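You operate a simulated robot arm through the tools that you are given. There is no shell and no other tool.

Carry out the task below with a simulated two-armed robot. There is one attempt and no reset: what you move stays moved.

JOB
Carry the large notched board with both arms and set it on the door end of the plank table.
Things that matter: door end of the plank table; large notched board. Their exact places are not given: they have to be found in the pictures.

It is judged by the outcome, as a careful person would: the job done as asked, and still so three seconds after it is handed in. It fails if anything else is knocked over, pushed out of place, dropped, spilled or broken.

ROBOT AND FRAMES
Two 7-joint arms with two-finger parallel grippers on one trunk, on a base that moves. Base frame: it is fixed to the floor where the robot stands at the start and does not move with it; the origin is under the middle of the robot, x ahead of it, y to its left, z up; the surface under the hand at the start is at about z = 720. Readings come in mm, degrees, newtons and seconds.
The left shoulder is at the start at [20, 170, 1078], the right one opposite. With the tool pointing down near the work surface each hand reaches from about 160 to 660 mm from the robot's upright axis, wherever it stands, measured 20 degrees to its own side. Places, roughly: door end of the plank table [500, 1000, 700]; large notched board (32x21x4 cm) [600, 0, 700]. Payload 3.8 kg a hand.
Tool frame (each hand has its own): the origin (TCP) lies between the finger pads and is the grasp point; the fingertips stand 30 mm ahead of it; z points along the fingers, y is the line along which they close. Largest opening 110 mm; finger width 20, thickness 10; the body of the gripper, 48 by 112 mm, starts 55 mm behind the TCP.
Orientation is that of the tool frame in the base frame, as a unit quaternion [x, y, z, w]. With the fingers straight down and closing along the base's y, the tool's x points along the base's -x, its y along +y and its z along -z.

CONTROLS
- The arms move only by the tool step_arm. It takes "left_motion", "right_motion" or both (then of equal length, played together; a hand with none holds still); each is text: rows parted by semicolons, each of 6 numbers parted by spaces: the shift along the tool's x, y, z in units of 150 mm (1.0 is 150 mm), then the turn, a rotation vector about the tool's x, y, z in units of 180 degrees (1.0 is 180 degrees). In form: dx dy dz wx wy wz; .... A call has 1 to 20 rows; each row is the pose to reach, as a shift and turn from the pose commanded when the call began, along the tool's axes at that moment. "left_fingers" and "right_fingers" are, for a hand that has rows, the gripper command, from -1 (shut) to 1 (fully open), values between in proportion, set as the call begins (left out, the last holds). A call with a number of a shift or a turn outside -1 to 1 is refused whole. Rows are played at 5 a second. More than 50 mm and 8.6 degrees between two rows, or a gripper value outside its range, and nothing of the call is played. A pose out of reach is approached as far as the arm can. The call stops where the force on the tool passes 40 N (or 10 N more than at its start, if that is more) or the arm is blocked; 0.2 s more then pass. The fingers move at their own pace (about 72 mm/s each) and stop on an object; they squeeze with about 25 N. The grip force told is the motor's: it shows also when the fingers shut on nothing. Time passes only in rows, and 0.2 s behind the last, so rows that repeat a pose let the fingers close. It gives the time, the measured TCP pose, the force on the tool (base axes), the opening and the grip force at its end, in the units of the frame above (readings bear some noise), with the torque about the TCP (base axes, N m) and any sound that the robot's microphone picked up, and new pictures: "pictures" is both (left out), scene, wrist or none (wrist: the cameras of the hands that moved).
- Cameras (640 x 400 px; columns grow to the right, rows downward): "scene" is now at [84.8, 46.2, 1214.6]; the picture's right is [0.58, -0.82, 0.00], its down [-0.57, -0.41, -0.71] and it looks along [0.58, 0.41, -0.70] (base axes); focal length 245 px, centre (320, 200). "left" rides on the left gripper at [72, -17, -103] in its tool frame; the picture's right is [0.23, 0.97, 0.00], its down [-0.76, 0.18, -0.62] and it looks along [-0.61, 0.14, 0.78] (tool axes); focal length 222 px, centre (320, 200). "right" rides on the right gripper at [72, 17, -103] in its tool frame; the picture's right is [-0.23, 0.97, 0.00], its down [-0.76, -0.18, -0.62] and it looks along [-0.61, -0.14, 0.78] (tool axes); focal length 222 px, centre (320, 200).
- lift_body(by): moves the trunk up (or, below 0, down) by that many mm; the arms and the scene camera ride with it, the base frame stays. It gives what a move gives, with no picture.
- roll_base(legs): drives the robot by 1 to 6 legs, each [ahead, turn to the left] in mm and degrees, along the robot's own axes; the way and the turn of a leg run together, so that a leg with both is an arc; at most 1500 mm and 180 degrees a leg. The arms and the cameras ride along, it lands a little off, and it stops where it bumps. It gives what a move gives, and a new picture of the scene camera.
- pan_tilt(pan, tilt): turns the head with the scene camera to pan (to the left, within 80 degrees either way) and tilt (down, from -29 to 69), counted from straight ahead of the robot. It gives what a move gives, and a new picture of the scene camera.
- measure_at(camera, pixels): for up to 12 pixels [column, row] of the newest picture of that camera ("zoom" is the newest enlarged one), the place [x, y, z] in the base frame of the surface seen there, good to about 3 mm. It takes no simulated time.
- inspect(camera, box): a new picture of the part [left, top, right, bottom] of that camera's present view, enlarged. It takes no simulated time.
- sign_off(): hands the job in; it is judged then, once.

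Leave the grippers open and the arms clear of the work at the hand-in unless told otherwise.

The tools are called after "Emit:" as name(argument=value, ...) on one line, values as JSON. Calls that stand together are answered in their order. step_arm: Moves the arms, as the interface text tells. Its arguments: {"type":"object","properties":{"left_motion":{"type":"string"},"left_fingers":{"type":"number"},"right_motion":{"type":"string"},"right_fingers":{"type":"number"},"pictures":{"type":"string","enum":["both","scene","wrist","none"]}},"required":[]} The other tools are called the same way: lift_body (by) moves the trunk up or down; roll_base (legs) drives the base; pan_tilt (pan, tilt) turns the head that bears the scene camera; measure_at (camera, pixels) gives the place of the surface under pixels of a picture; inspect (camera, box) takes an enlarged picture of a part of a camera's view; sign_off () hands the job in.

At the start:

```text
t: 0.0
left_eef_pos: [379.9, 468.9, 971.0]
left_tool_rot: [0.0, 1.0, 0.0, -0.001]
left_wrist_force: [0.2, 0.8, 0.0]
left_ft_torque: [0.01, 0.02, 0.02]
left_grip_width: 109.7
left_grasp_force: 0.1
right_eef_pos: [422.4, 4.7, 1042.8]
right_tool_rot: [0.0, 1.0, 0.0, 0.0]
right_wrist_force: [-0.8, -0.2, -0.1]
right_ft_torque: [-0.01, -0.02, -0.01]
right_grip_width: 110.2
right_grasp_force: 0.0
trunk travel left (down, up): [-175.0, 395.0]
robot x, y, heading: [1.3, 0.9, -0.0]
head pan, tilt (commanded): [35.3, 44.5]
```

scene: 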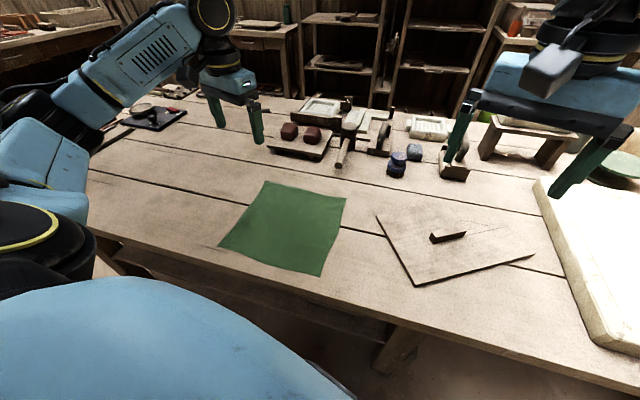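
right: 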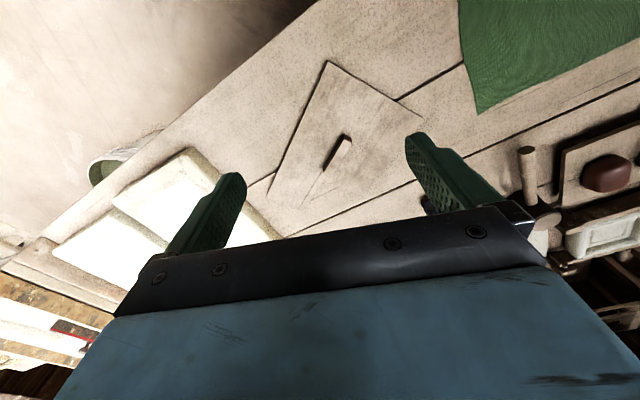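
left: 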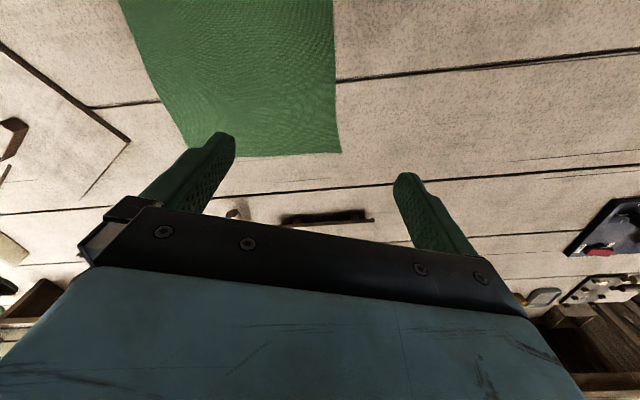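

I see a workbench with a green cloth, a flat board with a dark notch or block near (455,240), and a white slab on the right. First I take a closer look at the board region and measure some points.

Emit:
inspect(camera="scene", box=[340, 130, 640, 320])

Emit:
measure_at(camera="scene", pixels=[[377, 214], [416, 284], [535, 255], [480, 205], [430, 240], [466, 231], [448, 236], [400, 300], [345, 197], [217, 247], [322, 277], [266, 181]])

```text
2.11 times, centred on (490, 225) of scene
```

zoom: 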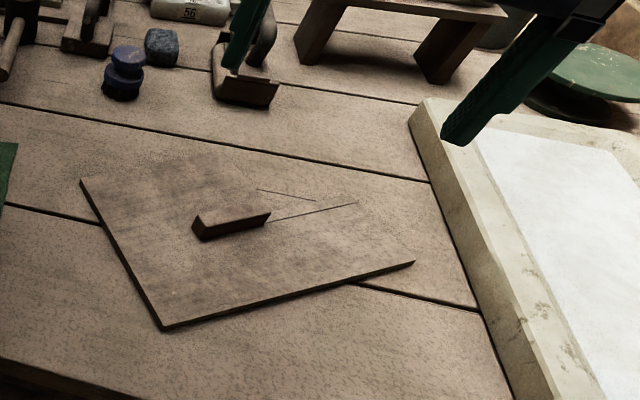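

```text
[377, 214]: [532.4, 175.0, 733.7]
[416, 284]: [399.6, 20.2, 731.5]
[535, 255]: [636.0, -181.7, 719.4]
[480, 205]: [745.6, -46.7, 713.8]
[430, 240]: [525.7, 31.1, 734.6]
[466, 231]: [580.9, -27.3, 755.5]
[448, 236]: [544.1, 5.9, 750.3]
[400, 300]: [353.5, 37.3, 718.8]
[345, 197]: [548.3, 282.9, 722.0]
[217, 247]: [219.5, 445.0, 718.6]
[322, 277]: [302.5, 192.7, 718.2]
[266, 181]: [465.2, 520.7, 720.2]
```

The board lies flat with a raised bar near (455,235); its corners seem to be at (377,214), (416,284), (535,255). I look closer at it and turn the head to find the door end of the table.

Emit:
inspect(camera="scene", box=[370, 180, 550, 292])

Emit:
inspect(camera="right", box=[240, 50, 440, 220])

Emit:
pan_tilt(pan=70, tilt=30)

```text
3.56 times, centred on (460, 236) of scene
```

zoom: 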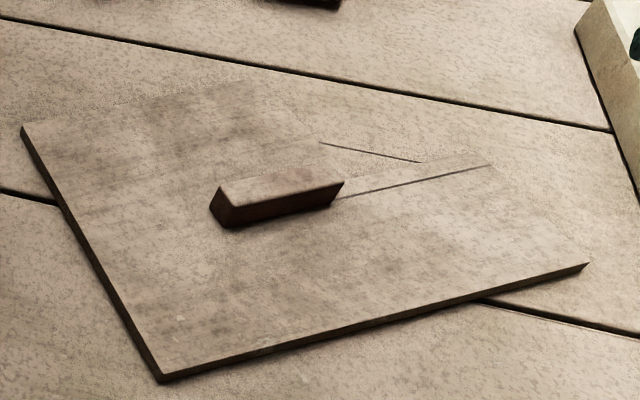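

```text
2.35 times, centred on (340, 135) of right
```

zoom: 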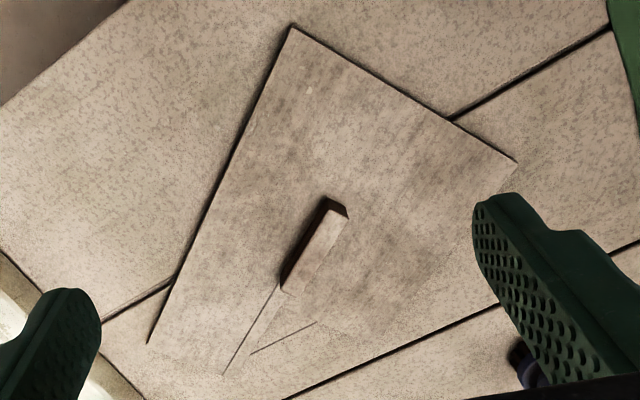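

```text
t: 1.0
left_eef_pos: [379.2, 467.7, 970.3]
left_tool_rot: [0.001, 1.0, 0.0, 0.0]
left_wrist_force: [0.1, 0.5, 0.1]
left_ft_torque: [-0.03, 0.01, 0.0]
left_grip_width: 110.0
left_grasp_force: 0.1
right_eef_pos: [422.0, 4.3, 1042.3]
right_tool_rot: [0.0, 1.0, 0.0, 0.0]
right_wrist_force: [-0.5, 0.1, -0.2]
right_ft_torque: [-0.01, -0.04, -0.02]
right_grip_width: 110.4
right_grasp_force: 0.0
trunk travel left (down, up): [-175.0, 395.0]
robot x, y, heading: [0.3, -2.8, -0.2]
head pan, tilt (commanded): [70.0, 30.0]
```

scene: 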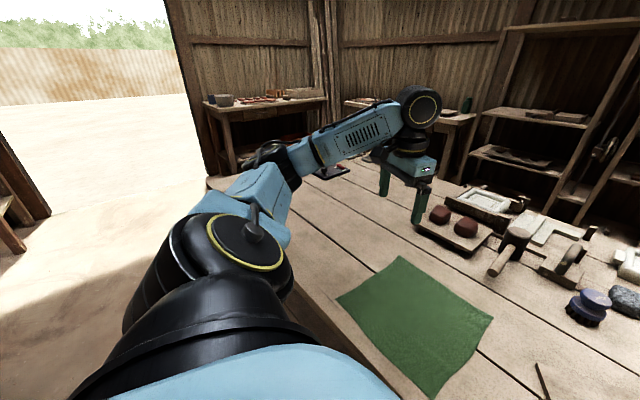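

Now the door opening is on the left; this same plank table runs toward it, behind the left arm. I measure points along the table's left end and re-inspect the board through the right wrist camera.

Emit:
measure_at(camera="scene", pixels=[[210, 182], [225, 187], [300, 180], [330, 172], [350, 175], [300, 250], [320, 225], [360, 230], [285, 290], [330, 330], [350, 195], [375, 170]])

Emit:
inspect(camera="scene", box=[190, 60, 450, 260])

Emit:
inspect(camera="right", box=[240, 50, 440, 250])

```text
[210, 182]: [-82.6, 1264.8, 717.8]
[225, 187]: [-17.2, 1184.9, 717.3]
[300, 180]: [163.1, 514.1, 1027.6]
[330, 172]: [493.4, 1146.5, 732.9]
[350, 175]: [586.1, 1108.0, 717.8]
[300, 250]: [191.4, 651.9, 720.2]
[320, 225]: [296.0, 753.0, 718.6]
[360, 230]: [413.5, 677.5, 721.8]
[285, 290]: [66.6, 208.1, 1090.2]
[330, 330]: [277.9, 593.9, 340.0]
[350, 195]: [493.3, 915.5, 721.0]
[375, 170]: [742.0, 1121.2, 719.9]
```

```text
2.00 times, centred on (320, 160) of scene
```

zoom: 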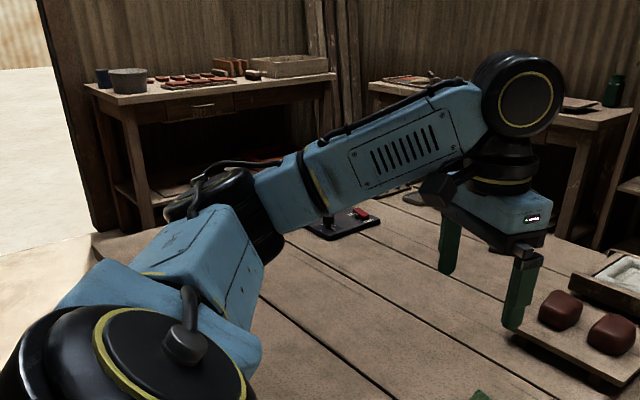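

```text
2.00 times, centred on (340, 150) of right
```

zoom: 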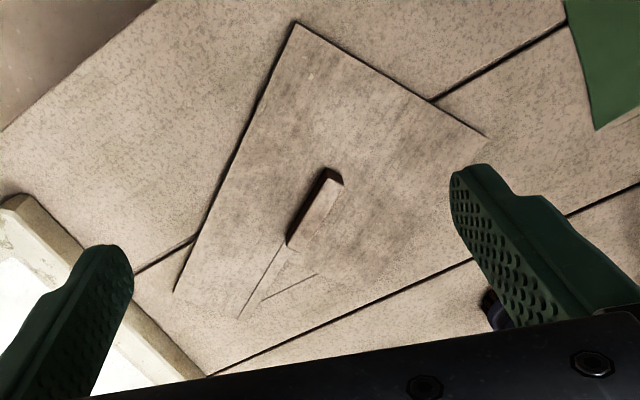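

I measure the board outline on this wrist close-up, including the lines behind the bar.

Emit:
measure_at(camera="zoom", pixels=[[295, 24], [487, 135], [174, 291], [343, 180], [287, 245], [285, 245], [238, 317], [262, 300], [316, 274], [345, 255], [300, 270], [220, 310]])

Emit:
measure_at(camera="right", pixels=[[340, 150], [375, 150], [390, 150], [330, 185], [320, 180], [300, 195], [290, 200], [315, 195], [350, 190], [370, 180]])

Emit:
pan_tilt(pan=-5, tilt=45)

```text
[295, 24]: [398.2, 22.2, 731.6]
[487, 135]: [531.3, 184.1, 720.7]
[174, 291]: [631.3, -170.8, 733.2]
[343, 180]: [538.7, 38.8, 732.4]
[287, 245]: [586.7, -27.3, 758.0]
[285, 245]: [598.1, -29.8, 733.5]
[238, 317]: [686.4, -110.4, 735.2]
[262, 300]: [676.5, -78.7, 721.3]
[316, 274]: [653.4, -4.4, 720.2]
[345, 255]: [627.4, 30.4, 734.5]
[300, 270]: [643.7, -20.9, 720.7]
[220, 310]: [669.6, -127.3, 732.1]
```

```text
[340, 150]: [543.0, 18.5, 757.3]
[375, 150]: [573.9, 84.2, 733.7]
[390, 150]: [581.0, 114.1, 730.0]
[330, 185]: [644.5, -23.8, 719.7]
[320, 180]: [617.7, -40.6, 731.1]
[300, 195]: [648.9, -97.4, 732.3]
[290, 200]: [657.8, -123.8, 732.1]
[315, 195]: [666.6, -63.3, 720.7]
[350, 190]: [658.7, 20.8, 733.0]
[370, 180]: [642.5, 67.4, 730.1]
```

```text
t: 2.5
left_eef_pos: [379.6, 469.2, 970.8]
left_tool_rot: [0.0, 1.0, 0.0, -0.001]
left_wrist_force: [0.1, 0.0, 0.1]
left_ft_torque: [0.02, 0.04, -0.01]
left_grip_width: 110.0
left_grasp_force: 0.0
right_eef_pos: [421.7, 5.6, 1042.1]
right_tool_rot: [0.0, 1.0, 0.0, 0.0]
right_wrist_force: [-0.5, -0.8, 0.0]
right_ft_torque: [-0.01, -0.03, -0.03]
right_grip_width: 110.3
right_grasp_force: 0.1
trunk travel left (down, up): [-175.0, 395.0]
robot x, y, heading: [4.0, -2.4, 0.2]
head pan, tilt (commanded): [-5.0, 45.0]
```

scene: 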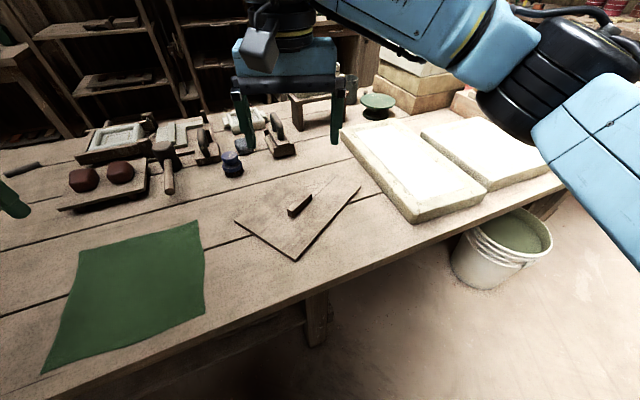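

The board turns out to be L-shaped: a 12 mm plate with a corner cut out and a raised bar near the inner corner. I measure the table's near edge and plank lines, and look closer at the board from this view.

Emit:
measure_at(camera="scene", pixels=[[60, 380], [160, 343], [250, 308], [350, 270], [420, 240], [500, 208], [550, 190], [240, 150], [180, 190], [290, 90], [350, 130], [420, 220]])

Emit:
inspect(camera="scene", box=[220, 160, 380, 270])

```text
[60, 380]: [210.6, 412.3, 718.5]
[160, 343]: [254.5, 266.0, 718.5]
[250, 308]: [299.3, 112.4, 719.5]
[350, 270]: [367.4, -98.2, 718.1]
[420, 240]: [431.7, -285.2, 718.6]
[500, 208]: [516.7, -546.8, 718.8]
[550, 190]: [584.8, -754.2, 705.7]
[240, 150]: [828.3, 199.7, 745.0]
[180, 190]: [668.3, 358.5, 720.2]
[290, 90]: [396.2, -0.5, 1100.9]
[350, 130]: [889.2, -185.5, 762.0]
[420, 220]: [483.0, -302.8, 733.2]
```

```text
3.64 times, centred on (300, 215) of scene
```

zoom: 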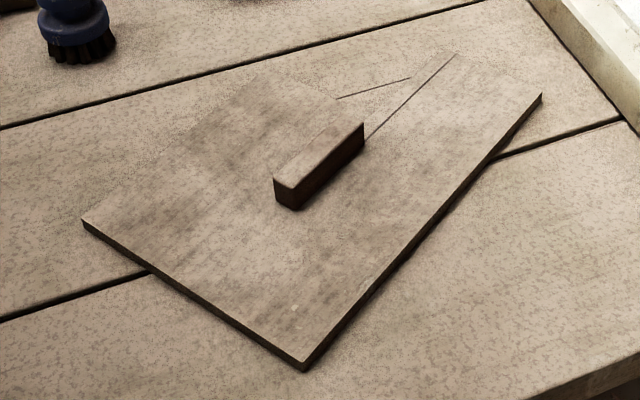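

I measure points around the cut-out in this enlarged picture to get the L-shape exactly.

Emit:
measure_at(camera="zoom", pixels=[[83, 220], [305, 366], [542, 95], [455, 52], [435, 65], [415, 80], [395, 100], [270, 75], [300, 90], [340, 105], [355, 115], [390, 90]])

Emit:
measure_at(camera="zoom", pixels=[[275, 180], [296, 190], [363, 125], [345, 117], [320, 155], [330, 135], [296, 208], [363, 150], [420, 100], [450, 75], [470, 65], [240, 100]])

```text
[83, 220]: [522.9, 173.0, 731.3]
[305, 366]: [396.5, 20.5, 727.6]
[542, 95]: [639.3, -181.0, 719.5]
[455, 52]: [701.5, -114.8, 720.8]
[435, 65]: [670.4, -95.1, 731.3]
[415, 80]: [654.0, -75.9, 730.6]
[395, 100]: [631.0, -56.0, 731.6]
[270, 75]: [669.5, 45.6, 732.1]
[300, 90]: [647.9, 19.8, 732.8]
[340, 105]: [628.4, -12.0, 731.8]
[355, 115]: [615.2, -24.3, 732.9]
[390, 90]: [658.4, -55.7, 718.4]
```

```text
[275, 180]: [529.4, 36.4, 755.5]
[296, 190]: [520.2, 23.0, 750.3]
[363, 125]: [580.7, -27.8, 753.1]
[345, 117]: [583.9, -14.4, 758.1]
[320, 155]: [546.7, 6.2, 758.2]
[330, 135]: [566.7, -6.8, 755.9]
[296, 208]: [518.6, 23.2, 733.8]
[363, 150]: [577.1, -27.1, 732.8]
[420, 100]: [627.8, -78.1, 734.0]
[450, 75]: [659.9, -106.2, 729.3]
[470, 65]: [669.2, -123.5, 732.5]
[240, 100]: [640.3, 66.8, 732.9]
```

Geometry is clear: body about 196×207 mm, prong about 120×87 mm, bar (about 78×20×25 mm) over the centre of mass. The table is turned about 18° relative to me. Now I look toward the door end again with another head angle.

Emit:
pan_tilt(pan=50, tilt=28)

```text
t: 3.7
left_eef_pos: [380.4, 467.4, 970.4]
left_tool_rot: [0.0, 1.0, 0.001, 0.0]
left_wrist_force: [0.8, 0.0, -0.3]
left_ft_torque: [0.0, 0.0, -0.08]
left_grip_width: 110.1
left_grasp_force: 0.0
right_eef_pos: [422.2, 3.3, 1042.6]
right_tool_rot: [0.0, 1.0, 0.0, 0.0]
right_wrist_force: [-0.4, -0.2, -0.6]
right_ft_torque: [0.01, 0.02, 0.02]
right_grip_width: 110.1
right_grasp_force: 0.0
trunk travel left (down, up): [-175.0, 395.0]
robot x, y, heading: [0.4, 0.4, -0.3]
head pan, tilt (commanded): [50.0, 28.0]
```

scene: 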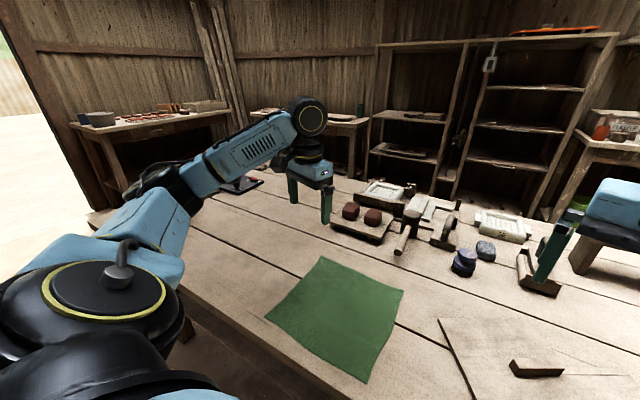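

I look straight down in front of me to judge how much room there is between my base and the table.

Emit:
pan_tilt(pan=20, tilt=69)

```text
t: 4.8
left_eef_pos: [379.7, 467.9, 970.1]
left_tool_rot: [0.0, 1.0, -0.001, 0.0]
left_wrist_force: [0.4, -0.7, 0.6]
left_ft_torque: [-0.02, 0.02, -0.02]
left_grip_width: 109.7
left_grasp_force: 0.1
right_eef_pos: [421.2, 3.4, 1042.7]
right_tool_rot: [0.0, 1.0, 0.0, 0.0]
right_wrist_force: [-0.4, -0.6, -0.1]
right_ft_torque: [0.01, -0.04, -0.01]
right_grip_width: 110.1
right_grasp_force: 0.0
trunk travel left (down, up): [-175.0, 395.0]
robot x, y, heading: [0.8, 0.5, -0.1]
head pan, tilt (commanded): [20.0, 68.8]
```

scene: 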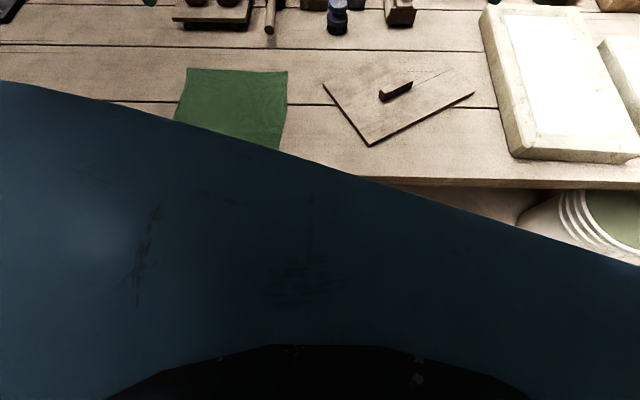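

The chest blocks the view of the base. I measure where its front rim lies, and also some table and bucket points.

Emit:
measure_at(camera="scene", pixels=[[5, 100], [200, 150], [320, 185], [400, 210], [500, 240], [600, 270], [300, 380], [430, 195], [560, 225], [600, 245]])

Emit:
pan_tilt(pan=75, tilt=60)

```text
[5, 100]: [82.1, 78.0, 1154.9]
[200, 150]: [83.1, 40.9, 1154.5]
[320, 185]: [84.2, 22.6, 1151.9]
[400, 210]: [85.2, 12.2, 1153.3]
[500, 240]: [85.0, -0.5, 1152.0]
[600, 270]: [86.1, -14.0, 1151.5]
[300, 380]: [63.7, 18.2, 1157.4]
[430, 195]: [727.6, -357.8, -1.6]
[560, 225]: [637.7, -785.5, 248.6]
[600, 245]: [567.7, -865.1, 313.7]
```

```text
t: 6.0
left_eef_pos: [379.8, 469.0, 971.2]
left_tool_rot: [0.0, 1.0, 0.0, 0.0]
left_wrist_force: [0.0, -0.5, 0.3]
left_ft_torque: [-0.03, 0.0, -0.02]
left_grip_width: 110.0
left_grasp_force: 0.1
right_eef_pos: [421.1, 4.1, 1043.1]
right_tool_rot: [0.0, 1.0, 0.0, 0.0]
right_wrist_force: [-0.2, 0.5, 0.3]
right_ft_torque: [-0.03, 0.0, 0.0]
right_grip_width: 110.0
right_grasp_force: 0.1
trunk travel left (down, up): [-175.0, 395.0]
robot x, y, heading: [2.8, 2.3, -0.2]
head pan, tilt (commanded): [75.0, 60.0]
```

scene: 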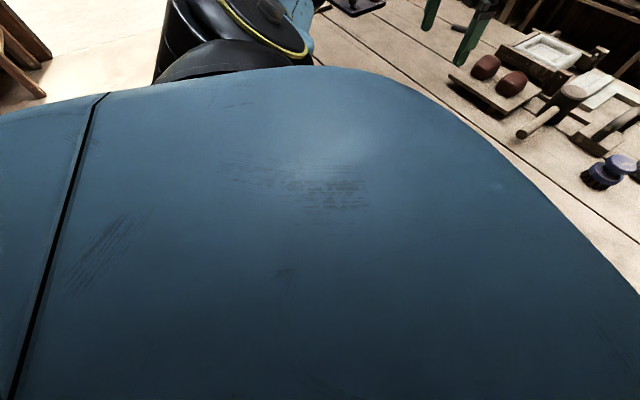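

The chest hides the base, so I'll start by bringing both hands toward their pre-grasp spots: right hand over the prong (about [620,-110]), left hand over the bar (about [550,5]), both turned about 39.6° so the fingers close across the bar and prong. First part of the way, at height.

Emit:
step_arm(right_motion="-0.155 -0.122 0.067 0 0 0.0367; -0.311 -0.244 0.133 0 0 0.0733; -0.467 -0.367 0.2 0 0 0.11; -0.622 -0.489 0.267 0 0 0.1467; -0.778 -0.611 0.333 0 0 0.183; -0.933 -0.733 0.4 0 0 0.22", left_motion="-0.083 -0.167 0 0 0 0.0367; -0.167 -0.333 0 0 0 0.0733; -0.25 -0.5 0 0 0 0.11; -0.333 -0.667 0 0 0 0.1467; -0.417 -0.833 0 0 0 0.183; -0.5 -1.0 0 0 0 0.22", right_fingers=1, left_fingers=1)

```text
t: 7.4
left_eef_pos: [454.9, 317.4, 968.7]
left_tool_rot: [0.34, 0.941, 0.0, 0.0]
left_wrist_force: [-0.4, -0.4, 0.6]
left_ft_torque: [0.04, 0.01, -0.05]
left_grip_width: 110.0
left_grasp_force: 0.0
right_eef_pos: [563.1, -105.0, 982.0]
right_tool_rot: [0.34, 0.941, 0.0, 0.0]
right_wrist_force: [0.1, -0.6, -0.5]
right_ft_torque: [-0.01, -0.01, 0.01]
right_grip_width: 110.0
right_grasp_force: 0.2
trunk travel left (down, up): [-175.0, 395.0]
robot x, y, heading: [2.6, 0.7, -0.0]
head pan, tilt (commanded): [75.0, 60.0]
```

scene: 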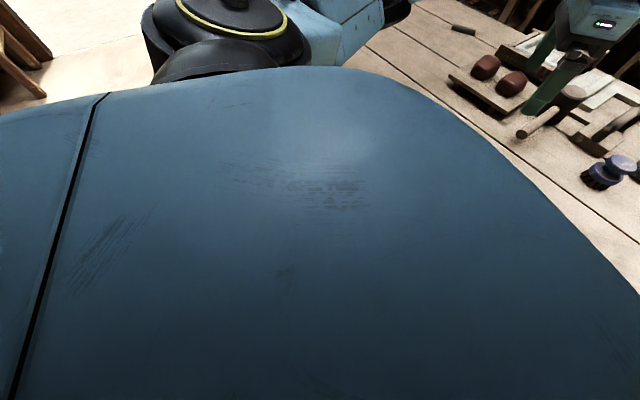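
right: 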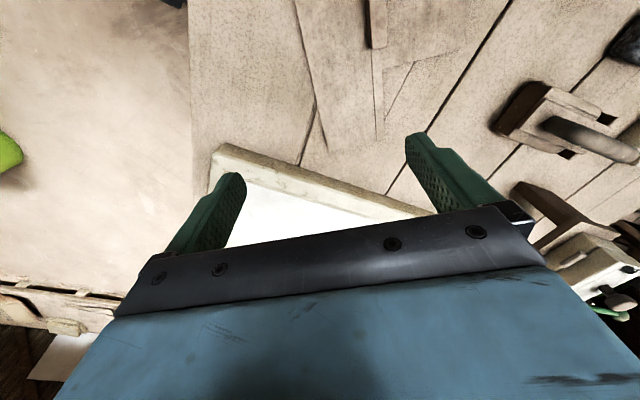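
left: 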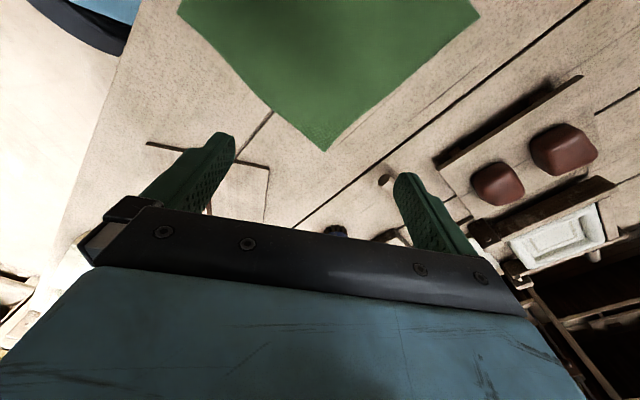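

The arms turned fine. With the left arm out of the way, I look at the door end of the table again.

Emit:
pan_tilt(pan=65, tilt=30)

```text
t: 8.4
left_eef_pos: [454.5, 318.3, 970.6]
left_tool_rot: [0.337, 0.941, 0.0, 0.0]
left_wrist_force: [0.6, 0.3, 0.0]
left_ft_torque: [-0.02, 0.04, 0.03]
left_grip_width: 109.9
left_grasp_force: 0.1
right_eef_pos: [562.3, -105.0, 982.7]
right_tool_rot: [0.339, 0.941, 0.0, 0.0]
right_wrist_force: [-0.1, -0.2, -0.5]
right_ft_torque: [0.02, 0.01, -0.01]
right_grip_width: 109.9
right_grasp_force: 0.1
trunk travel left (down, up): [-175.0, 395.0]
robot x, y, heading: [-0.0, -0.7, 0.2]
head pan, tilt (commanded): [65.0, 30.0]
```

scene: 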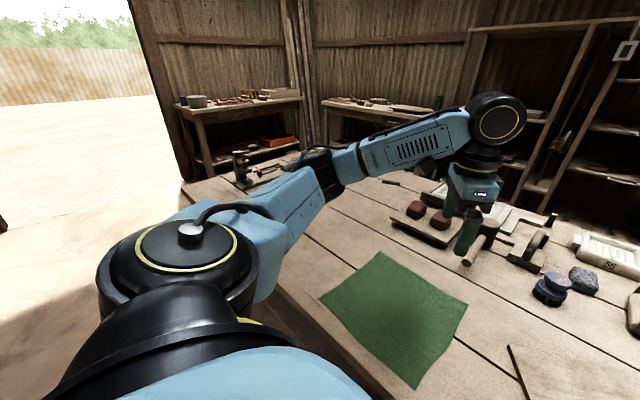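

Still partly hidden by the left arm. I continue: left hand halfway to above the bar, right hand above the prong at z≈900.

Emit:
step_arm(left_motion="-0.173 -0.119 0.047 0 0 0; -0.347 -0.237 0.093 0 0 0; -0.52 -0.356 0.14 0 0 0; -0.693 -0.475 0.187 0 0 0; -0.867 -0.593 0.233 0 0 0", right_motion="-0.064 0.048 0.11 0 0 0; -0.128 0.096 0.22 0 0 0; -0.192 0.144 0.33 0 0 0; -0.256 0.192 0.44 0 0 0; -0.32 0.24 0.55 0 0 0", pictures="none")

Emit:
step_arm(left_motion="-0.173 -0.119 0.047 0 0 0; -0.347 -0.237 0.093 0 0 0; -0.52 -0.356 0.14 0 0 0; -0.693 -0.475 0.187 0 0 0; -0.867 -0.593 0.233 0 0 0", pictures="both")

```text
t: 9.6
left_eef_pos: [500.3, 167.7, 934.7]
left_tool_rot: [0.338, 0.941, 0.0, 0.0]
left_wrist_force: [-0.1, -0.3, 0.6]
left_ft_torque: [0.03, 0.01, 0.0]
left_grip_width: 109.7
left_grasp_force: 0.0
right_eef_pos: [622.1, -107.8, 899.9]
right_tool_rot: [0.339, 0.941, 0.001, 0.0]
right_wrist_force: [0.1, 0.0, -0.1]
right_ft_torque: [0.01, 0.03, 0.02]
right_grip_width: 110.0
right_grasp_force: 0.2
trunk travel left (down, up): [-175.0, 395.0]
robot x, y, heading: [0.7, -1.0, -0.2]
head pan, tilt (commanded): [65.0, 30.0]
```

```text
t: 10.8
left_eef_pos: [543.9, 15.2, 900.3]
left_tool_rot: [0.339, 0.941, 0.0, 0.0]
left_wrist_force: [-1.1, -0.2, -1.0]
left_ft_torque: [-0.04, 0.01, -0.03]
left_grip_width: 110.0
left_grasp_force: 0.1
right_eef_pos: [622.2, -109.0, 899.7]
right_tool_rot: [0.339, 0.941, 0.0, 0.001]
right_wrist_force: [-0.2, -0.8, -0.2]
right_ft_torque: [0.02, 0.01, 0.0]
right_grip_width: 110.0
right_grasp_force: 0.1
trunk travel left (down, up): [-175.0, 395.0]
robot x, y, heading: [0.4, 0.2, -0.0]
head pan, tilt (commanded): [65.0, 30.0]
```

scene: 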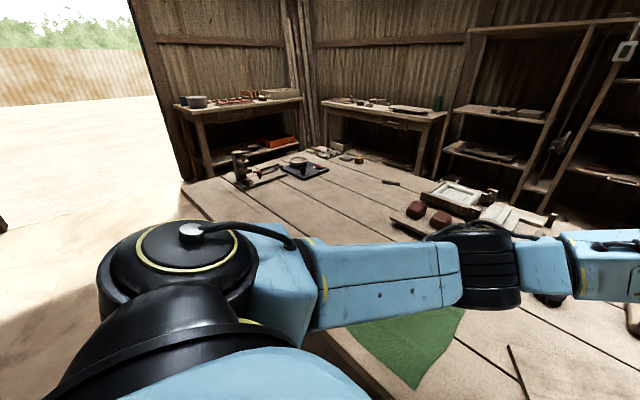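
left: 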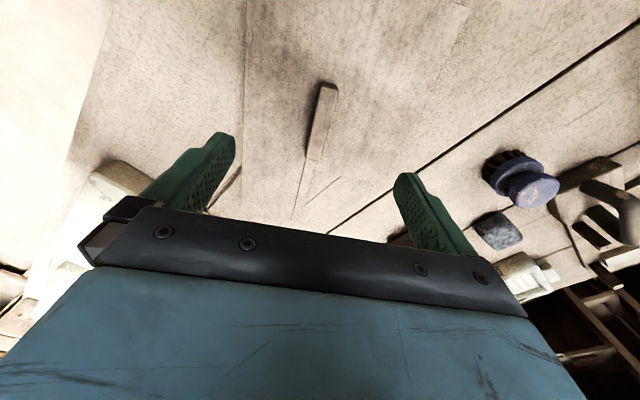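

Now the door end is in view. I inspect it and measure objects and the table's borders there.

Emit:
inspect(camera="scene", box=[170, 80, 450, 250])

Emit:
measure_at(camera="scene", pixels=[[183, 183], [192, 195], [215, 218], [240, 187], [270, 177], [305, 180], [328, 170], [300, 165], [285, 172], [390, 183], [425, 232], [400, 165]])

Emit:
measure_at(camera="scene", pixels=[[215, 178], [270, 160], [320, 150], [340, 152], [360, 158], [415, 176], [250, 200], [310, 210], [350, 220], [380, 210], [330, 195], [240, 155]])

```text
2.29 times, centred on (310, 165) of scene
```

zoom: 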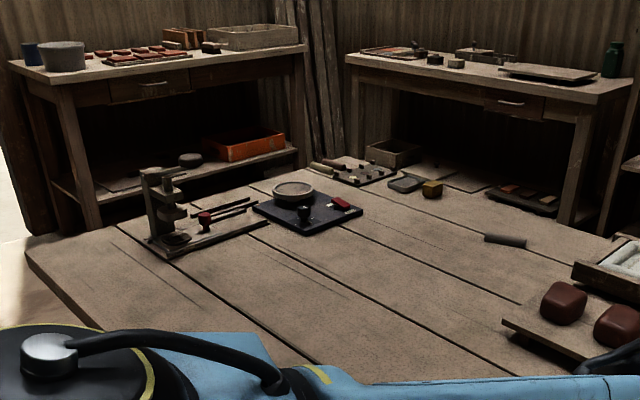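

```text
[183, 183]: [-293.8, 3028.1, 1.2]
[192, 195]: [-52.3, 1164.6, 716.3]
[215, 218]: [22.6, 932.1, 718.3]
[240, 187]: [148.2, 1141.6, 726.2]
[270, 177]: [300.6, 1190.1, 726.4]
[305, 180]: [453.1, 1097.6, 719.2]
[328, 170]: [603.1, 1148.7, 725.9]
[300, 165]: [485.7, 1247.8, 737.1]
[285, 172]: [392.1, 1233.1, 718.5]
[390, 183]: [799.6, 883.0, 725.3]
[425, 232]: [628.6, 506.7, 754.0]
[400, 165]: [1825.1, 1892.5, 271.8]
```

```text
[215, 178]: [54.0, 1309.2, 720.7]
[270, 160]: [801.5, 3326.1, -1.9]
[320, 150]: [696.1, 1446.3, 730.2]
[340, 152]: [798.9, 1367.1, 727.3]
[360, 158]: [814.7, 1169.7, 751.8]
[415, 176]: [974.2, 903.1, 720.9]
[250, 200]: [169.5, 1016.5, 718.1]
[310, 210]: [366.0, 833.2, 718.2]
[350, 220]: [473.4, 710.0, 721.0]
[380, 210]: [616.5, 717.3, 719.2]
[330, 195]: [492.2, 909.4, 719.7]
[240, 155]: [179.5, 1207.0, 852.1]
```

The free patch at the door end lies between the cloth/ball tray and the black tray (around [420–500, 850–950]). To know how near my base may come to the table, I pull the left hand back and tilt it so its camera looks down at the gap before my base.

Emit:
step_arm(left_motion="0.22 -0.015 -0.15 0 0 0; 0.44 -0.03 -0.3 0 0 0; 0.66 -0.045 -0.45 0 0 0; 0.88 -0.06 -0.6 0 0 0", pictures="none")

Emit:
step_arm(left_motion="0.147 -0.01 -0.1 0 0.04 0; 0.293 -0.02 -0.2 0 0.08 0; 0.44 -0.03 -0.3 0 0.12 0; 0.587 -0.04 -0.4 0 0.16 0; 0.733 -0.05 -0.5 0 0.2 0; 0.88 -0.06 -0.6 0 0.24 0", pictures="both")

```text
t: 11.8
left_eef_pos: [433.5, 94.2, 989.8]
left_tool_rot: [0.338, 0.941, 0.0, 0.001]
left_wrist_force: [0.1, 0.2, -0.3]
left_ft_torque: [0.01, -0.02, 0.01]
left_grip_width: 109.8
left_grasp_force: 0.1
right_eef_pos: [621.5, -107.4, 899.5]
right_tool_rot: [0.338, 0.941, 0.0, -0.001]
right_wrist_force: [0.1, 0.2, -0.5]
right_ft_torque: [-0.02, 0.01, 0.0]
right_grip_width: 110.0
right_grasp_force: 0.0
trunk travel left (down, up): [-175.0, 395.0]
robot x, y, heading: [2.9, 1.3, 0.1]
head pan, tilt (commanded): [65.0, 30.0]
```

```text
t: 13.2
left_eef_pos: [326.9, 170.6, 1081.9]
left_tool_rot: [0.314, 0.875, 0.124, -0.348]
left_wrist_force: [-0.1, -0.2, -0.9]
left_ft_torque: [0.04, -0.01, -0.04]
left_grip_width: 109.9
left_grasp_force: 0.1
right_eef_pos: [622.4, -107.7, 899.9]
right_tool_rot: [0.339, 0.941, 0.0, 0.001]
right_wrist_force: [0.7, -0.7, 1.3]
right_ft_torque: [-0.01, 0.01, -0.01]
right_grip_width: 110.0
right_grasp_force: 0.0
trunk travel left (down, up): [-175.0, 395.0]
robot x, y, heading: [0.3, -1.9, -0.0]
head pan, tilt (commanded): [65.0, 30.0]
```

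scene: 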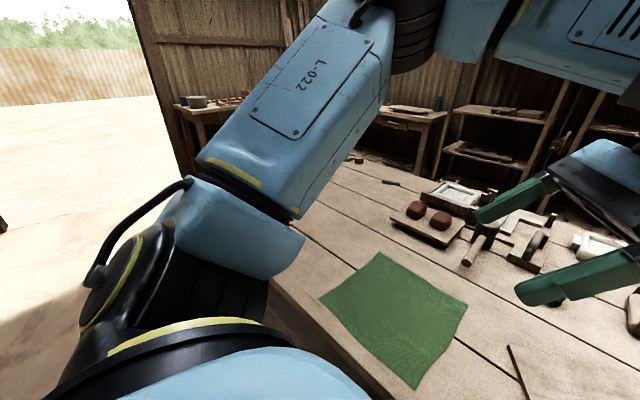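
left: 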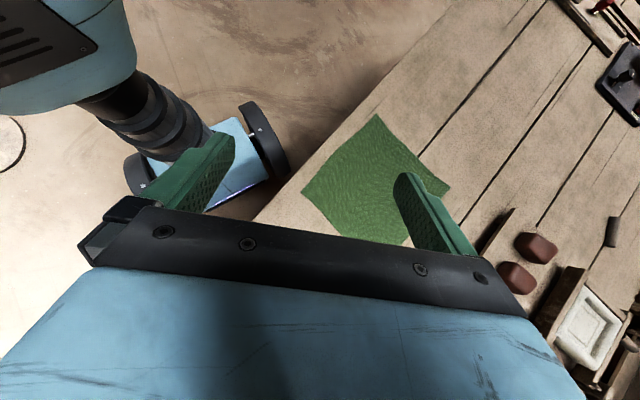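

I see my own base from above: a blue box with black wheel covers around (140–285, 100–210). I measure its outline and the table edge.

Emit:
measure_at(camera="left", pixels=[[250, 105], [282, 170], [268, 140], [250, 190], [232, 120], [135, 165], [130, 190], [240, 195], [305, 170], [420, 40], [265, 205], [205, 205]])

Emit:
inspect(camera="left", box=[60, 60, 340, 235])

```text
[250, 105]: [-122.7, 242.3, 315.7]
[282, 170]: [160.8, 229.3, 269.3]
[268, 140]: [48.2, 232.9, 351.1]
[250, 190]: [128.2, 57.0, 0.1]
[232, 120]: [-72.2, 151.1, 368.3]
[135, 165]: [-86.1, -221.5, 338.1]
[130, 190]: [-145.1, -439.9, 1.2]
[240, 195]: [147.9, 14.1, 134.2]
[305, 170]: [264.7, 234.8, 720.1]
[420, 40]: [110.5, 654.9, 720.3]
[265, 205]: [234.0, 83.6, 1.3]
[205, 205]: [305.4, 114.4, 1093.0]
```

```text
2.29 times, centred on (200, 148) of left
```

zoom: 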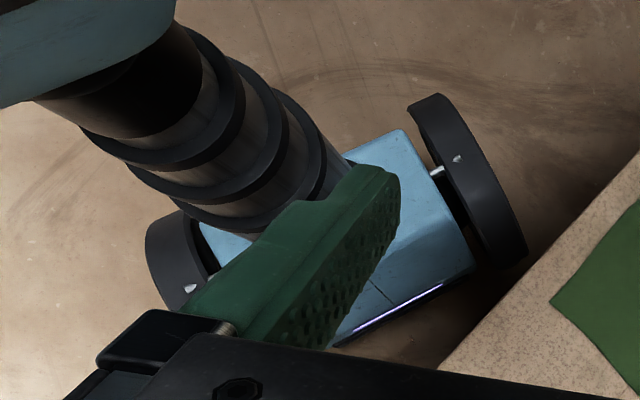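

My base is narrow: wheels at y≈±235, front end at about x=165, so I can come to about 200 mm from the table edge. Floor beside me is clear. Now I swing the left hand back upright toward the bar.

Emit:
step_arm(left_motion="-0.158 0.009 -0.025 0 -0.04 0; -0.316 0.018 -0.049 0 -0.08 0; -0.473 0.027 -0.074 0 -0.12 0; -0.631 0.036 -0.099 0 -0.16 0; -0.789 0.045 -0.123 0 -0.2 0; -0.947 0.054 -0.148 0 -0.24 0", pictures="none")

Emit:
pan_tilt(pan=80, tilt=15)

```text
t: 14.6
left_eef_pos: [423.1, 101.2, 999.6]
left_tool_rot: [0.339, 0.941, 0.0, 0.002]
left_wrist_force: [-0.8, 0.3, -0.1]
left_ft_torque: [-0.01, 0.01, -0.01]
left_grip_width: 109.9
left_grasp_force: 0.0
right_eef_pos: [621.6, -108.1, 898.6]
right_tool_rot: [0.339, 0.941, -0.001, 0.0]
right_wrist_force: [-0.2, 0.1, 0.1]
right_ft_torque: [0.01, -0.01, 0.0]
right_grip_width: 110.0
right_grasp_force: 0.1
trunk travel left (down, up): [-175.0, 395.0]
robot x, y, heading: [4.1, -1.0, -0.2]
head pan, tilt (commanded): [65.0, 30.0]
```

```text
t: 15.3
left_eef_pos: [424.3, 101.4, 999.5]
left_tool_rot: [0.339, 0.941, -0.001, 0.0]
left_wrist_force: [0.0, 0.3, 0.1]
left_ft_torque: [-0.01, 0.0, 0.02]
left_grip_width: 110.2
left_grasp_force: 0.0
right_eef_pos: [620.9, -108.6, 899.9]
right_tool_rot: [0.339, 0.941, 0.0, -0.001]
right_wrist_force: [-0.8, -0.3, 0.7]
right_ft_torque: [0.02, -0.04, -0.01]
right_grip_width: 110.0
right_grasp_force: 0.0
trunk travel left (down, up): [-175.0, 395.0]
robot x, y, heading: [1.4, 2.0, -0.0]
head pan, tilt (commanded): [80.0, 15.0]
```

scene: 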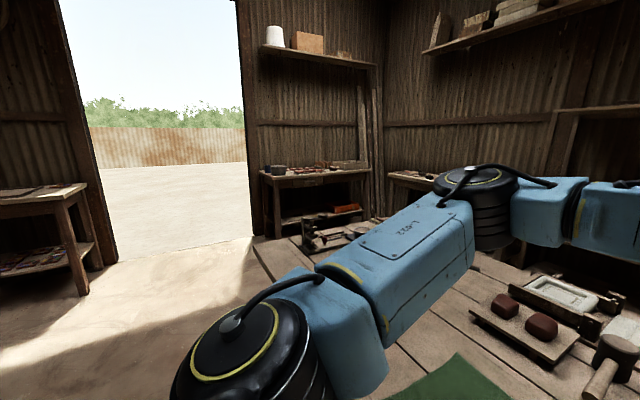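

A side bench stands at the left of the picture. I measure it and the door frame to be sure the drive path is clear.

Emit:
measure_at(camera="scene", pixels=[[85, 187], [80, 290], [10, 210], [60, 212], [110, 258], [262, 225], [255, 240], [310, 250], [150, 300], [60, 340], [10, 300], [200, 330]])

```text
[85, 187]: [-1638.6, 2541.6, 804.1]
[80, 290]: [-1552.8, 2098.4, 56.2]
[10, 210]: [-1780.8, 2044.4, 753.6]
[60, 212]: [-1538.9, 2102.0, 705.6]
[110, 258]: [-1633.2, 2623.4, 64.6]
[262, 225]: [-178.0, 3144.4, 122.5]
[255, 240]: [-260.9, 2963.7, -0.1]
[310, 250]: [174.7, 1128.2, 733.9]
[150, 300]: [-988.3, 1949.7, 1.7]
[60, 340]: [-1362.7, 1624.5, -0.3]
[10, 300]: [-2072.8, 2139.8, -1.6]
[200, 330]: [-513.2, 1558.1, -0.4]
```

The path is clear. Now the left hand goes over the bar at z≈860 and the right hand down to z≈840 over the prong.

Emit:
step_arm(left_motion="-0.193 0.012 0.186 0 0 0; -0.386 0.024 0.372 0 0 0; -0.578 0.035 0.558 0 0 0; -0.771 0.047 0.744 0 0 0; -0.964 0.059 0.93 0 0 0", right_motion="0 0 0.08 0 0 0; 0 0 0.16 0 0 0; 0 0 0.24 0 0 0; 0 0 0.32 0 0 0; 0 0 0.4 0 0 0", pictures="wrist")

Emit:
pan_tilt(pan=0, tilt=45)

```text
t: 16.5
left_eef_pos: [540.4, 14.8, 861.6]
left_tool_rot: [0.339, 0.941, 0.0, 0.0]
left_wrist_force: [-0.1, 0.0, 0.3]
left_ft_torque: [-0.01, -0.01, 0.03]
left_grip_width: 109.9
left_grasp_force: 0.1
right_eef_pos: [623.1, -107.7, 839.4]
right_tool_rot: [0.339, 0.941, 0.0, 0.0]
right_wrist_force: [-0.4, 0.1, -0.3]
right_ft_torque: [0.0, -0.04, 0.03]
right_grip_width: 109.7
right_grasp_force: 0.1
trunk travel left (down, up): [-175.0, 395.0]
robot x, y, heading: [0.7, -1.2, 0.4]
head pan, tilt (commanded): [80.0, 15.0]
```

right: 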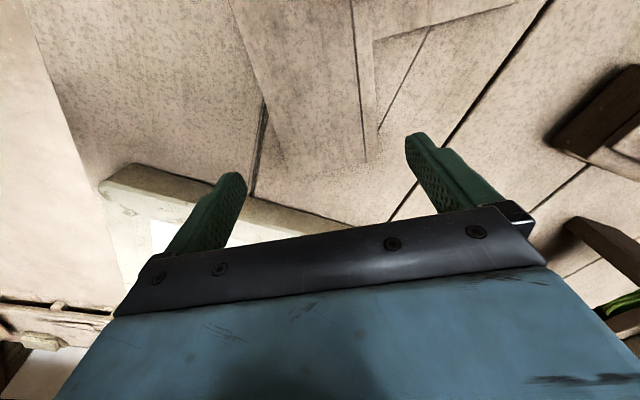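
left: 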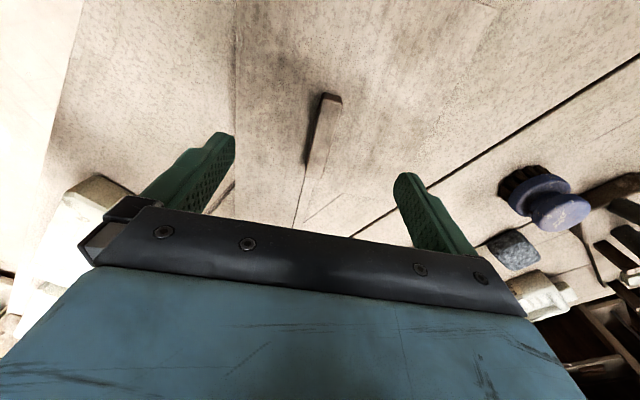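

```text
t: 18.1
left_eef_pos: [540.3, 14.7, 861.9]
left_tool_rot: [0.339, 0.941, 0.0, -0.001]
left_wrist_force: [0.7, -0.7, 0.1]
left_ft_torque: [0.0, -0.01, 0.01]
left_grip_width: 109.8
left_grasp_force: 0.1
right_eef_pos: [624.1, -107.7, 839.2]
right_tool_rot: [0.339, 0.941, 0.0, 0.0]
right_wrist_force: [0.3, 0.3, -0.4]
right_ft_torque: [0.0, -0.02, 0.0]
right_grip_width: 109.9
right_grasp_force: 0.0
trunk travel left (down, up): [-175.0, 395.0]
robot x, y, heading: [0.4, 1.6, -0.3]
head pan, tilt (commanded): [0.0, 45.0]
```

scene: 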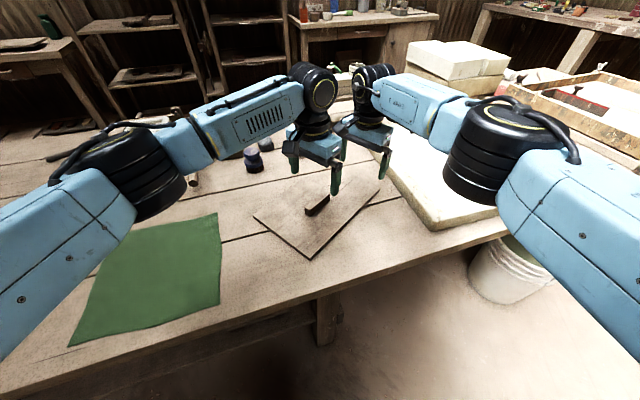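

The hands are side by side without touching. I measure the bar in the left wrist picture and the prong edges in the right one to fine-tune.

Emit:
measure_at(camera="left", pixels=[[324, 97], [341, 98], [318, 125], [331, 130], [310, 160], [322, 165], [328, 112], [315, 150], [235, 150], [300, 215]])

Emit:
measure_at(camera="right", pixels=[[245, 40], [262, 90], [277, 140], [283, 160], [320, 60], [358, 60], [363, 100], [366, 150], [375, 150], [380, 100], [330, 120], [372, 165]])

Emit:
inspect(camera="right", box=[220, 0, 460, 200])

```text
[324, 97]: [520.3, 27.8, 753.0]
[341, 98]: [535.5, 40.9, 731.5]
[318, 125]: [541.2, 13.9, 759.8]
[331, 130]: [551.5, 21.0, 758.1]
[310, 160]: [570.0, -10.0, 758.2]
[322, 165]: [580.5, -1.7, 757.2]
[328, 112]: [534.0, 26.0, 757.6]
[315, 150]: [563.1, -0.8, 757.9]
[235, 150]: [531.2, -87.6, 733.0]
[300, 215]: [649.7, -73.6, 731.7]
```

```text
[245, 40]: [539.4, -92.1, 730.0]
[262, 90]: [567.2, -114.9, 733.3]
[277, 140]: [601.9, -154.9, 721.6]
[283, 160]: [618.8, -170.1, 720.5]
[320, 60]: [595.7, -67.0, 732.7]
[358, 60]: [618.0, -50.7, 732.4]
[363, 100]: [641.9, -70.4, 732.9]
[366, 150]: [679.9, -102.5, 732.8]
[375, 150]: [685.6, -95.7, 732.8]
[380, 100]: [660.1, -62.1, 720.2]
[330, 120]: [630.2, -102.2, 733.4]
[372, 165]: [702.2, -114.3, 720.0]
```

```text
2.00 times, centred on (340, 100) of right
```

zoom: 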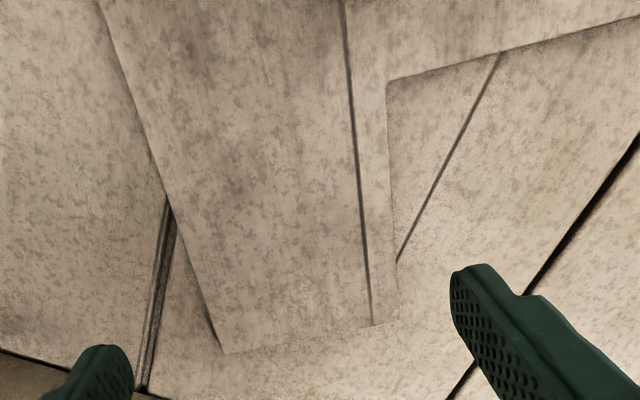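

Now the prong is clearly outlined: inner edge from (388,80) to (400,320), outer edge from (100,0) to (222,352) in the enlarged picture; the dark line is only a groove. I measure these edges.

Emit:
measure_at(camera="zoom", pixels=[[385, 90], [386, 150], [389, 200], [391, 250], [395, 300], [396, 318], [110, 15], [148, 130], [180, 220], [212, 320], [226, 348], [310, 333]])

```text
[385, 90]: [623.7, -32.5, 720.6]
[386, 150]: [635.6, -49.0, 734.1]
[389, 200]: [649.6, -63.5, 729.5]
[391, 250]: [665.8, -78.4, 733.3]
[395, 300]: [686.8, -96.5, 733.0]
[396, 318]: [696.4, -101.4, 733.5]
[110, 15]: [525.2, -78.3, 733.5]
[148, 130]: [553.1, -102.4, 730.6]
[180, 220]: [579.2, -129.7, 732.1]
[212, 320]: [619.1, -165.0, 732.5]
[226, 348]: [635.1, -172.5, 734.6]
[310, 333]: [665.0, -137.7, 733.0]
```

I sample the outer and inner prong edges more densely, for centring (the prong is about 96 mm wide, only about 7 mm free per side).

Emit:
measure_at(camera="zoom", pixels=[[166, 175], [176, 200], [184, 225], [192, 250], [200, 275], [208, 300], [388, 175], [389, 190], [390, 215], [391, 235], [393, 265], [394, 280]])

Emit:
inspect(camera="right", box=[255, 60, 415, 160])

```text
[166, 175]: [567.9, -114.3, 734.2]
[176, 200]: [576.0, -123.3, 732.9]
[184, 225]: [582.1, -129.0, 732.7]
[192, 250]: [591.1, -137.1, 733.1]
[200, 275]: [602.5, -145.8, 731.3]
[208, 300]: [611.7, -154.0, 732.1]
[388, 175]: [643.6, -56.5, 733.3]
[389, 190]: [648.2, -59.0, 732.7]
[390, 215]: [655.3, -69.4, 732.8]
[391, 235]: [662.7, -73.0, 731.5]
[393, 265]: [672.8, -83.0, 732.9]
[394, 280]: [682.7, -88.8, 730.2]
```

```text
4.00 times, centred on (335, 110) of right
```

zoom: 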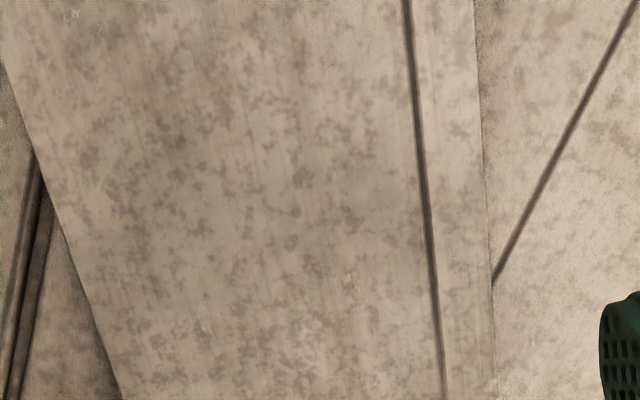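

Emit:
measure_at(camera="zoom", pixels=[[55, 200], [72, 250], [90, 300], [106, 350], [116, 380], [38, 150], [485, 200], [488, 250], [490, 300], [492, 350], [494, 380], [483, 150]])

```text
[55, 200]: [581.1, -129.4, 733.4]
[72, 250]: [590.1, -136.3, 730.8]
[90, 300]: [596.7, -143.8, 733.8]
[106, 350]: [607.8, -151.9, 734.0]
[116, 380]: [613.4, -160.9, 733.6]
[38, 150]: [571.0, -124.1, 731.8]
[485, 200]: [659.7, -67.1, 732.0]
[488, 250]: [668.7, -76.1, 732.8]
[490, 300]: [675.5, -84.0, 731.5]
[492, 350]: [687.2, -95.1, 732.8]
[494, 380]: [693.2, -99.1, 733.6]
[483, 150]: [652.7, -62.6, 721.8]
```

The prong centre is at v≈48 mm from the outer edge and the bar centre about 5 mm further along tool y than my left TCP. I correct both sideways (right +3 mm, left +5.5 mm in tool y) and descend to just above the plate and bar.

Emit:
step_arm(left_motion="0 0.037 0.12 0 0 0; 0 0.037 0.24 0 0 0; 0 0.037 0.36 0 0 0; 0 0.037 0.45 0 0 0", right_motion="0 0.021 0.11 0 0 0; 0 0.021 0.22 0 0 0; 0 0.021 0.33 0 0 0; 0 0.021 0.43 0 0 0", pictures="both")

```text
t: 19.1
left_eef_pos: [543.1, 19.3, 791.1]
left_tool_rot: [0.339, 0.941, 0.0, 0.0]
left_wrist_force: [-0.4, -0.7, 1.1]
left_ft_torque: [0.02, -0.03, -0.01]
left_grip_width: 109.9
left_grasp_force: 0.1
right_eef_pos: [615.9, -106.7, 776.4]
right_tool_rot: [0.339, 0.941, 0.0, -0.001]
right_wrist_force: [0.4, 0.4, -0.5]
right_ft_torque: [-0.01, 0.0, 0.0]
right_grip_width: 109.8
right_grasp_force: 0.1
right hand out of reach, approached as far as the arm can: row 3, 4
trunk travel left (down, up): [-175.0, 395.0]
robot x, y, heading: [-0.0, -4.7, -0.2]
head pan, tilt (commanded): [0.0, 45.0]
```

scene: 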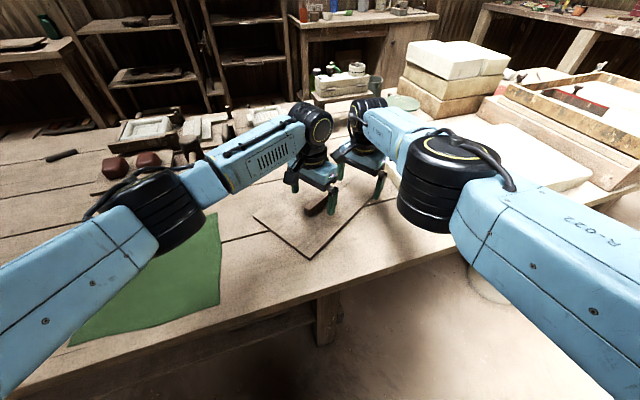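
right: 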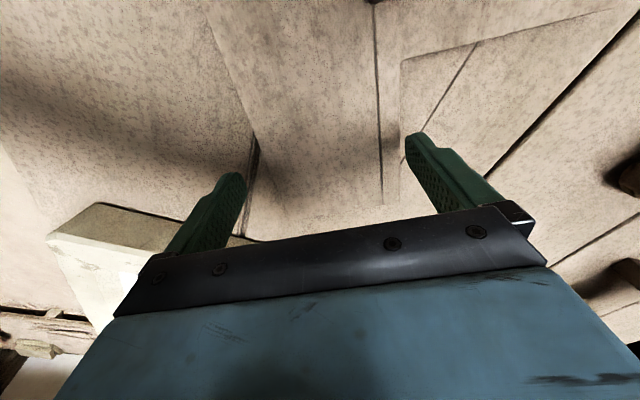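
left: 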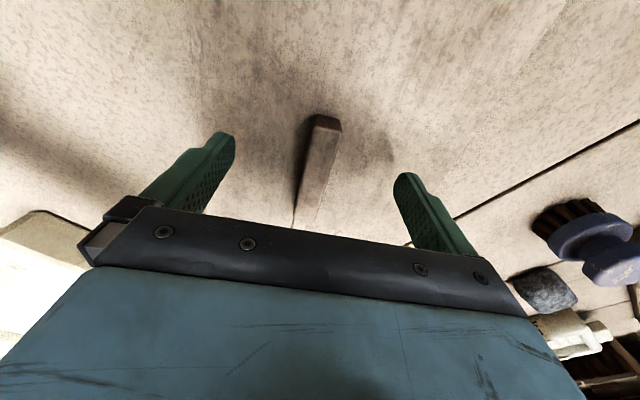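

The right hand ran out of reach just above the prong (stopped near [616,-107,776]). I'll raise both hands and turn my base 15° left in place: that brings the right shoulder about 45 mm nearer to the prong and also faces the table squarely.

Emit:
step_arm(left_motion="0 0 -0.25 0 0 0; 0 0 -0.5 0 0 0; 0 0 -0.75 0 0 0; 0 0 -0.9 0 0 0", right_motion="0 0 -0.25 0 0 0; 0 0 -0.5 0 0 0; 0 0 -0.75 0 0 0; 0 0 -0.9 0 0 0", pictures="none")

Emit:
roll_base(legs=[[0, 15]])

```text
t: 20.1
left_eef_pos: [545.0, 18.5, 927.8]
left_tool_rot: [0.338, 0.941, 0.001, 0.0]
left_wrist_force: [1.6, -0.7, 0.0]
left_ft_torque: [0.01, 0.0, -0.01]
left_grip_width: 110.0
left_grasp_force: 0.0
right_eef_pos: [625.1, -103.6, 912.3]
right_tool_rot: [0.339, 0.941, 0.0, -0.001]
right_wrist_force: [-0.4, 0.2, -0.4]
right_ft_torque: [0.0, -0.02, 0.01]
right_grip_width: 109.9
right_grasp_force: 0.1
right hand out of reach, approached as far as the arm can: row 1, 2, 3, 4
trunk travel left (down, up): [-175.0, 395.0]
robot x, y, heading: [2.4, -1.0, -0.0]
head pan, tilt (commanded): [0.0, 45.0]
```

```text
t: 21.4
left_eef_pos: [520.2, 161.2, 927.0]
left_tool_rot: [0.213, 0.977, 0.0, 0.0]
left_wrist_force: [-0.5, 0.6, -0.6]
left_ft_torque: [-0.03, -0.01, 0.02]
left_grip_width: 109.8
left_grasp_force: 0.0
right_eef_pos: [631.1, 61.3, 911.5]
right_tool_rot: [0.212, 0.977, 0.0, 0.0]
right_wrist_force: [0.1, -0.1, 0.9]
right_ft_torque: [-0.01, -0.03, -0.01]
right_grip_width: 110.2
right_grasp_force: 0.1
trunk travel left (down, up): [-175.0, 395.0]
robot x, y, heading: [-1.3, -0.8, 15.5]
head pan, tilt (commanded): [0.0, 45.0]
```

scene: 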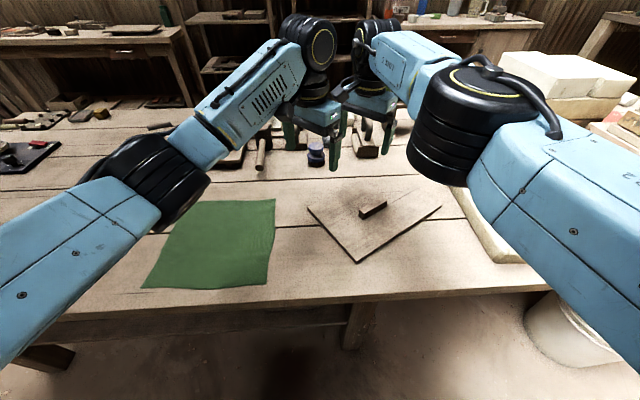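

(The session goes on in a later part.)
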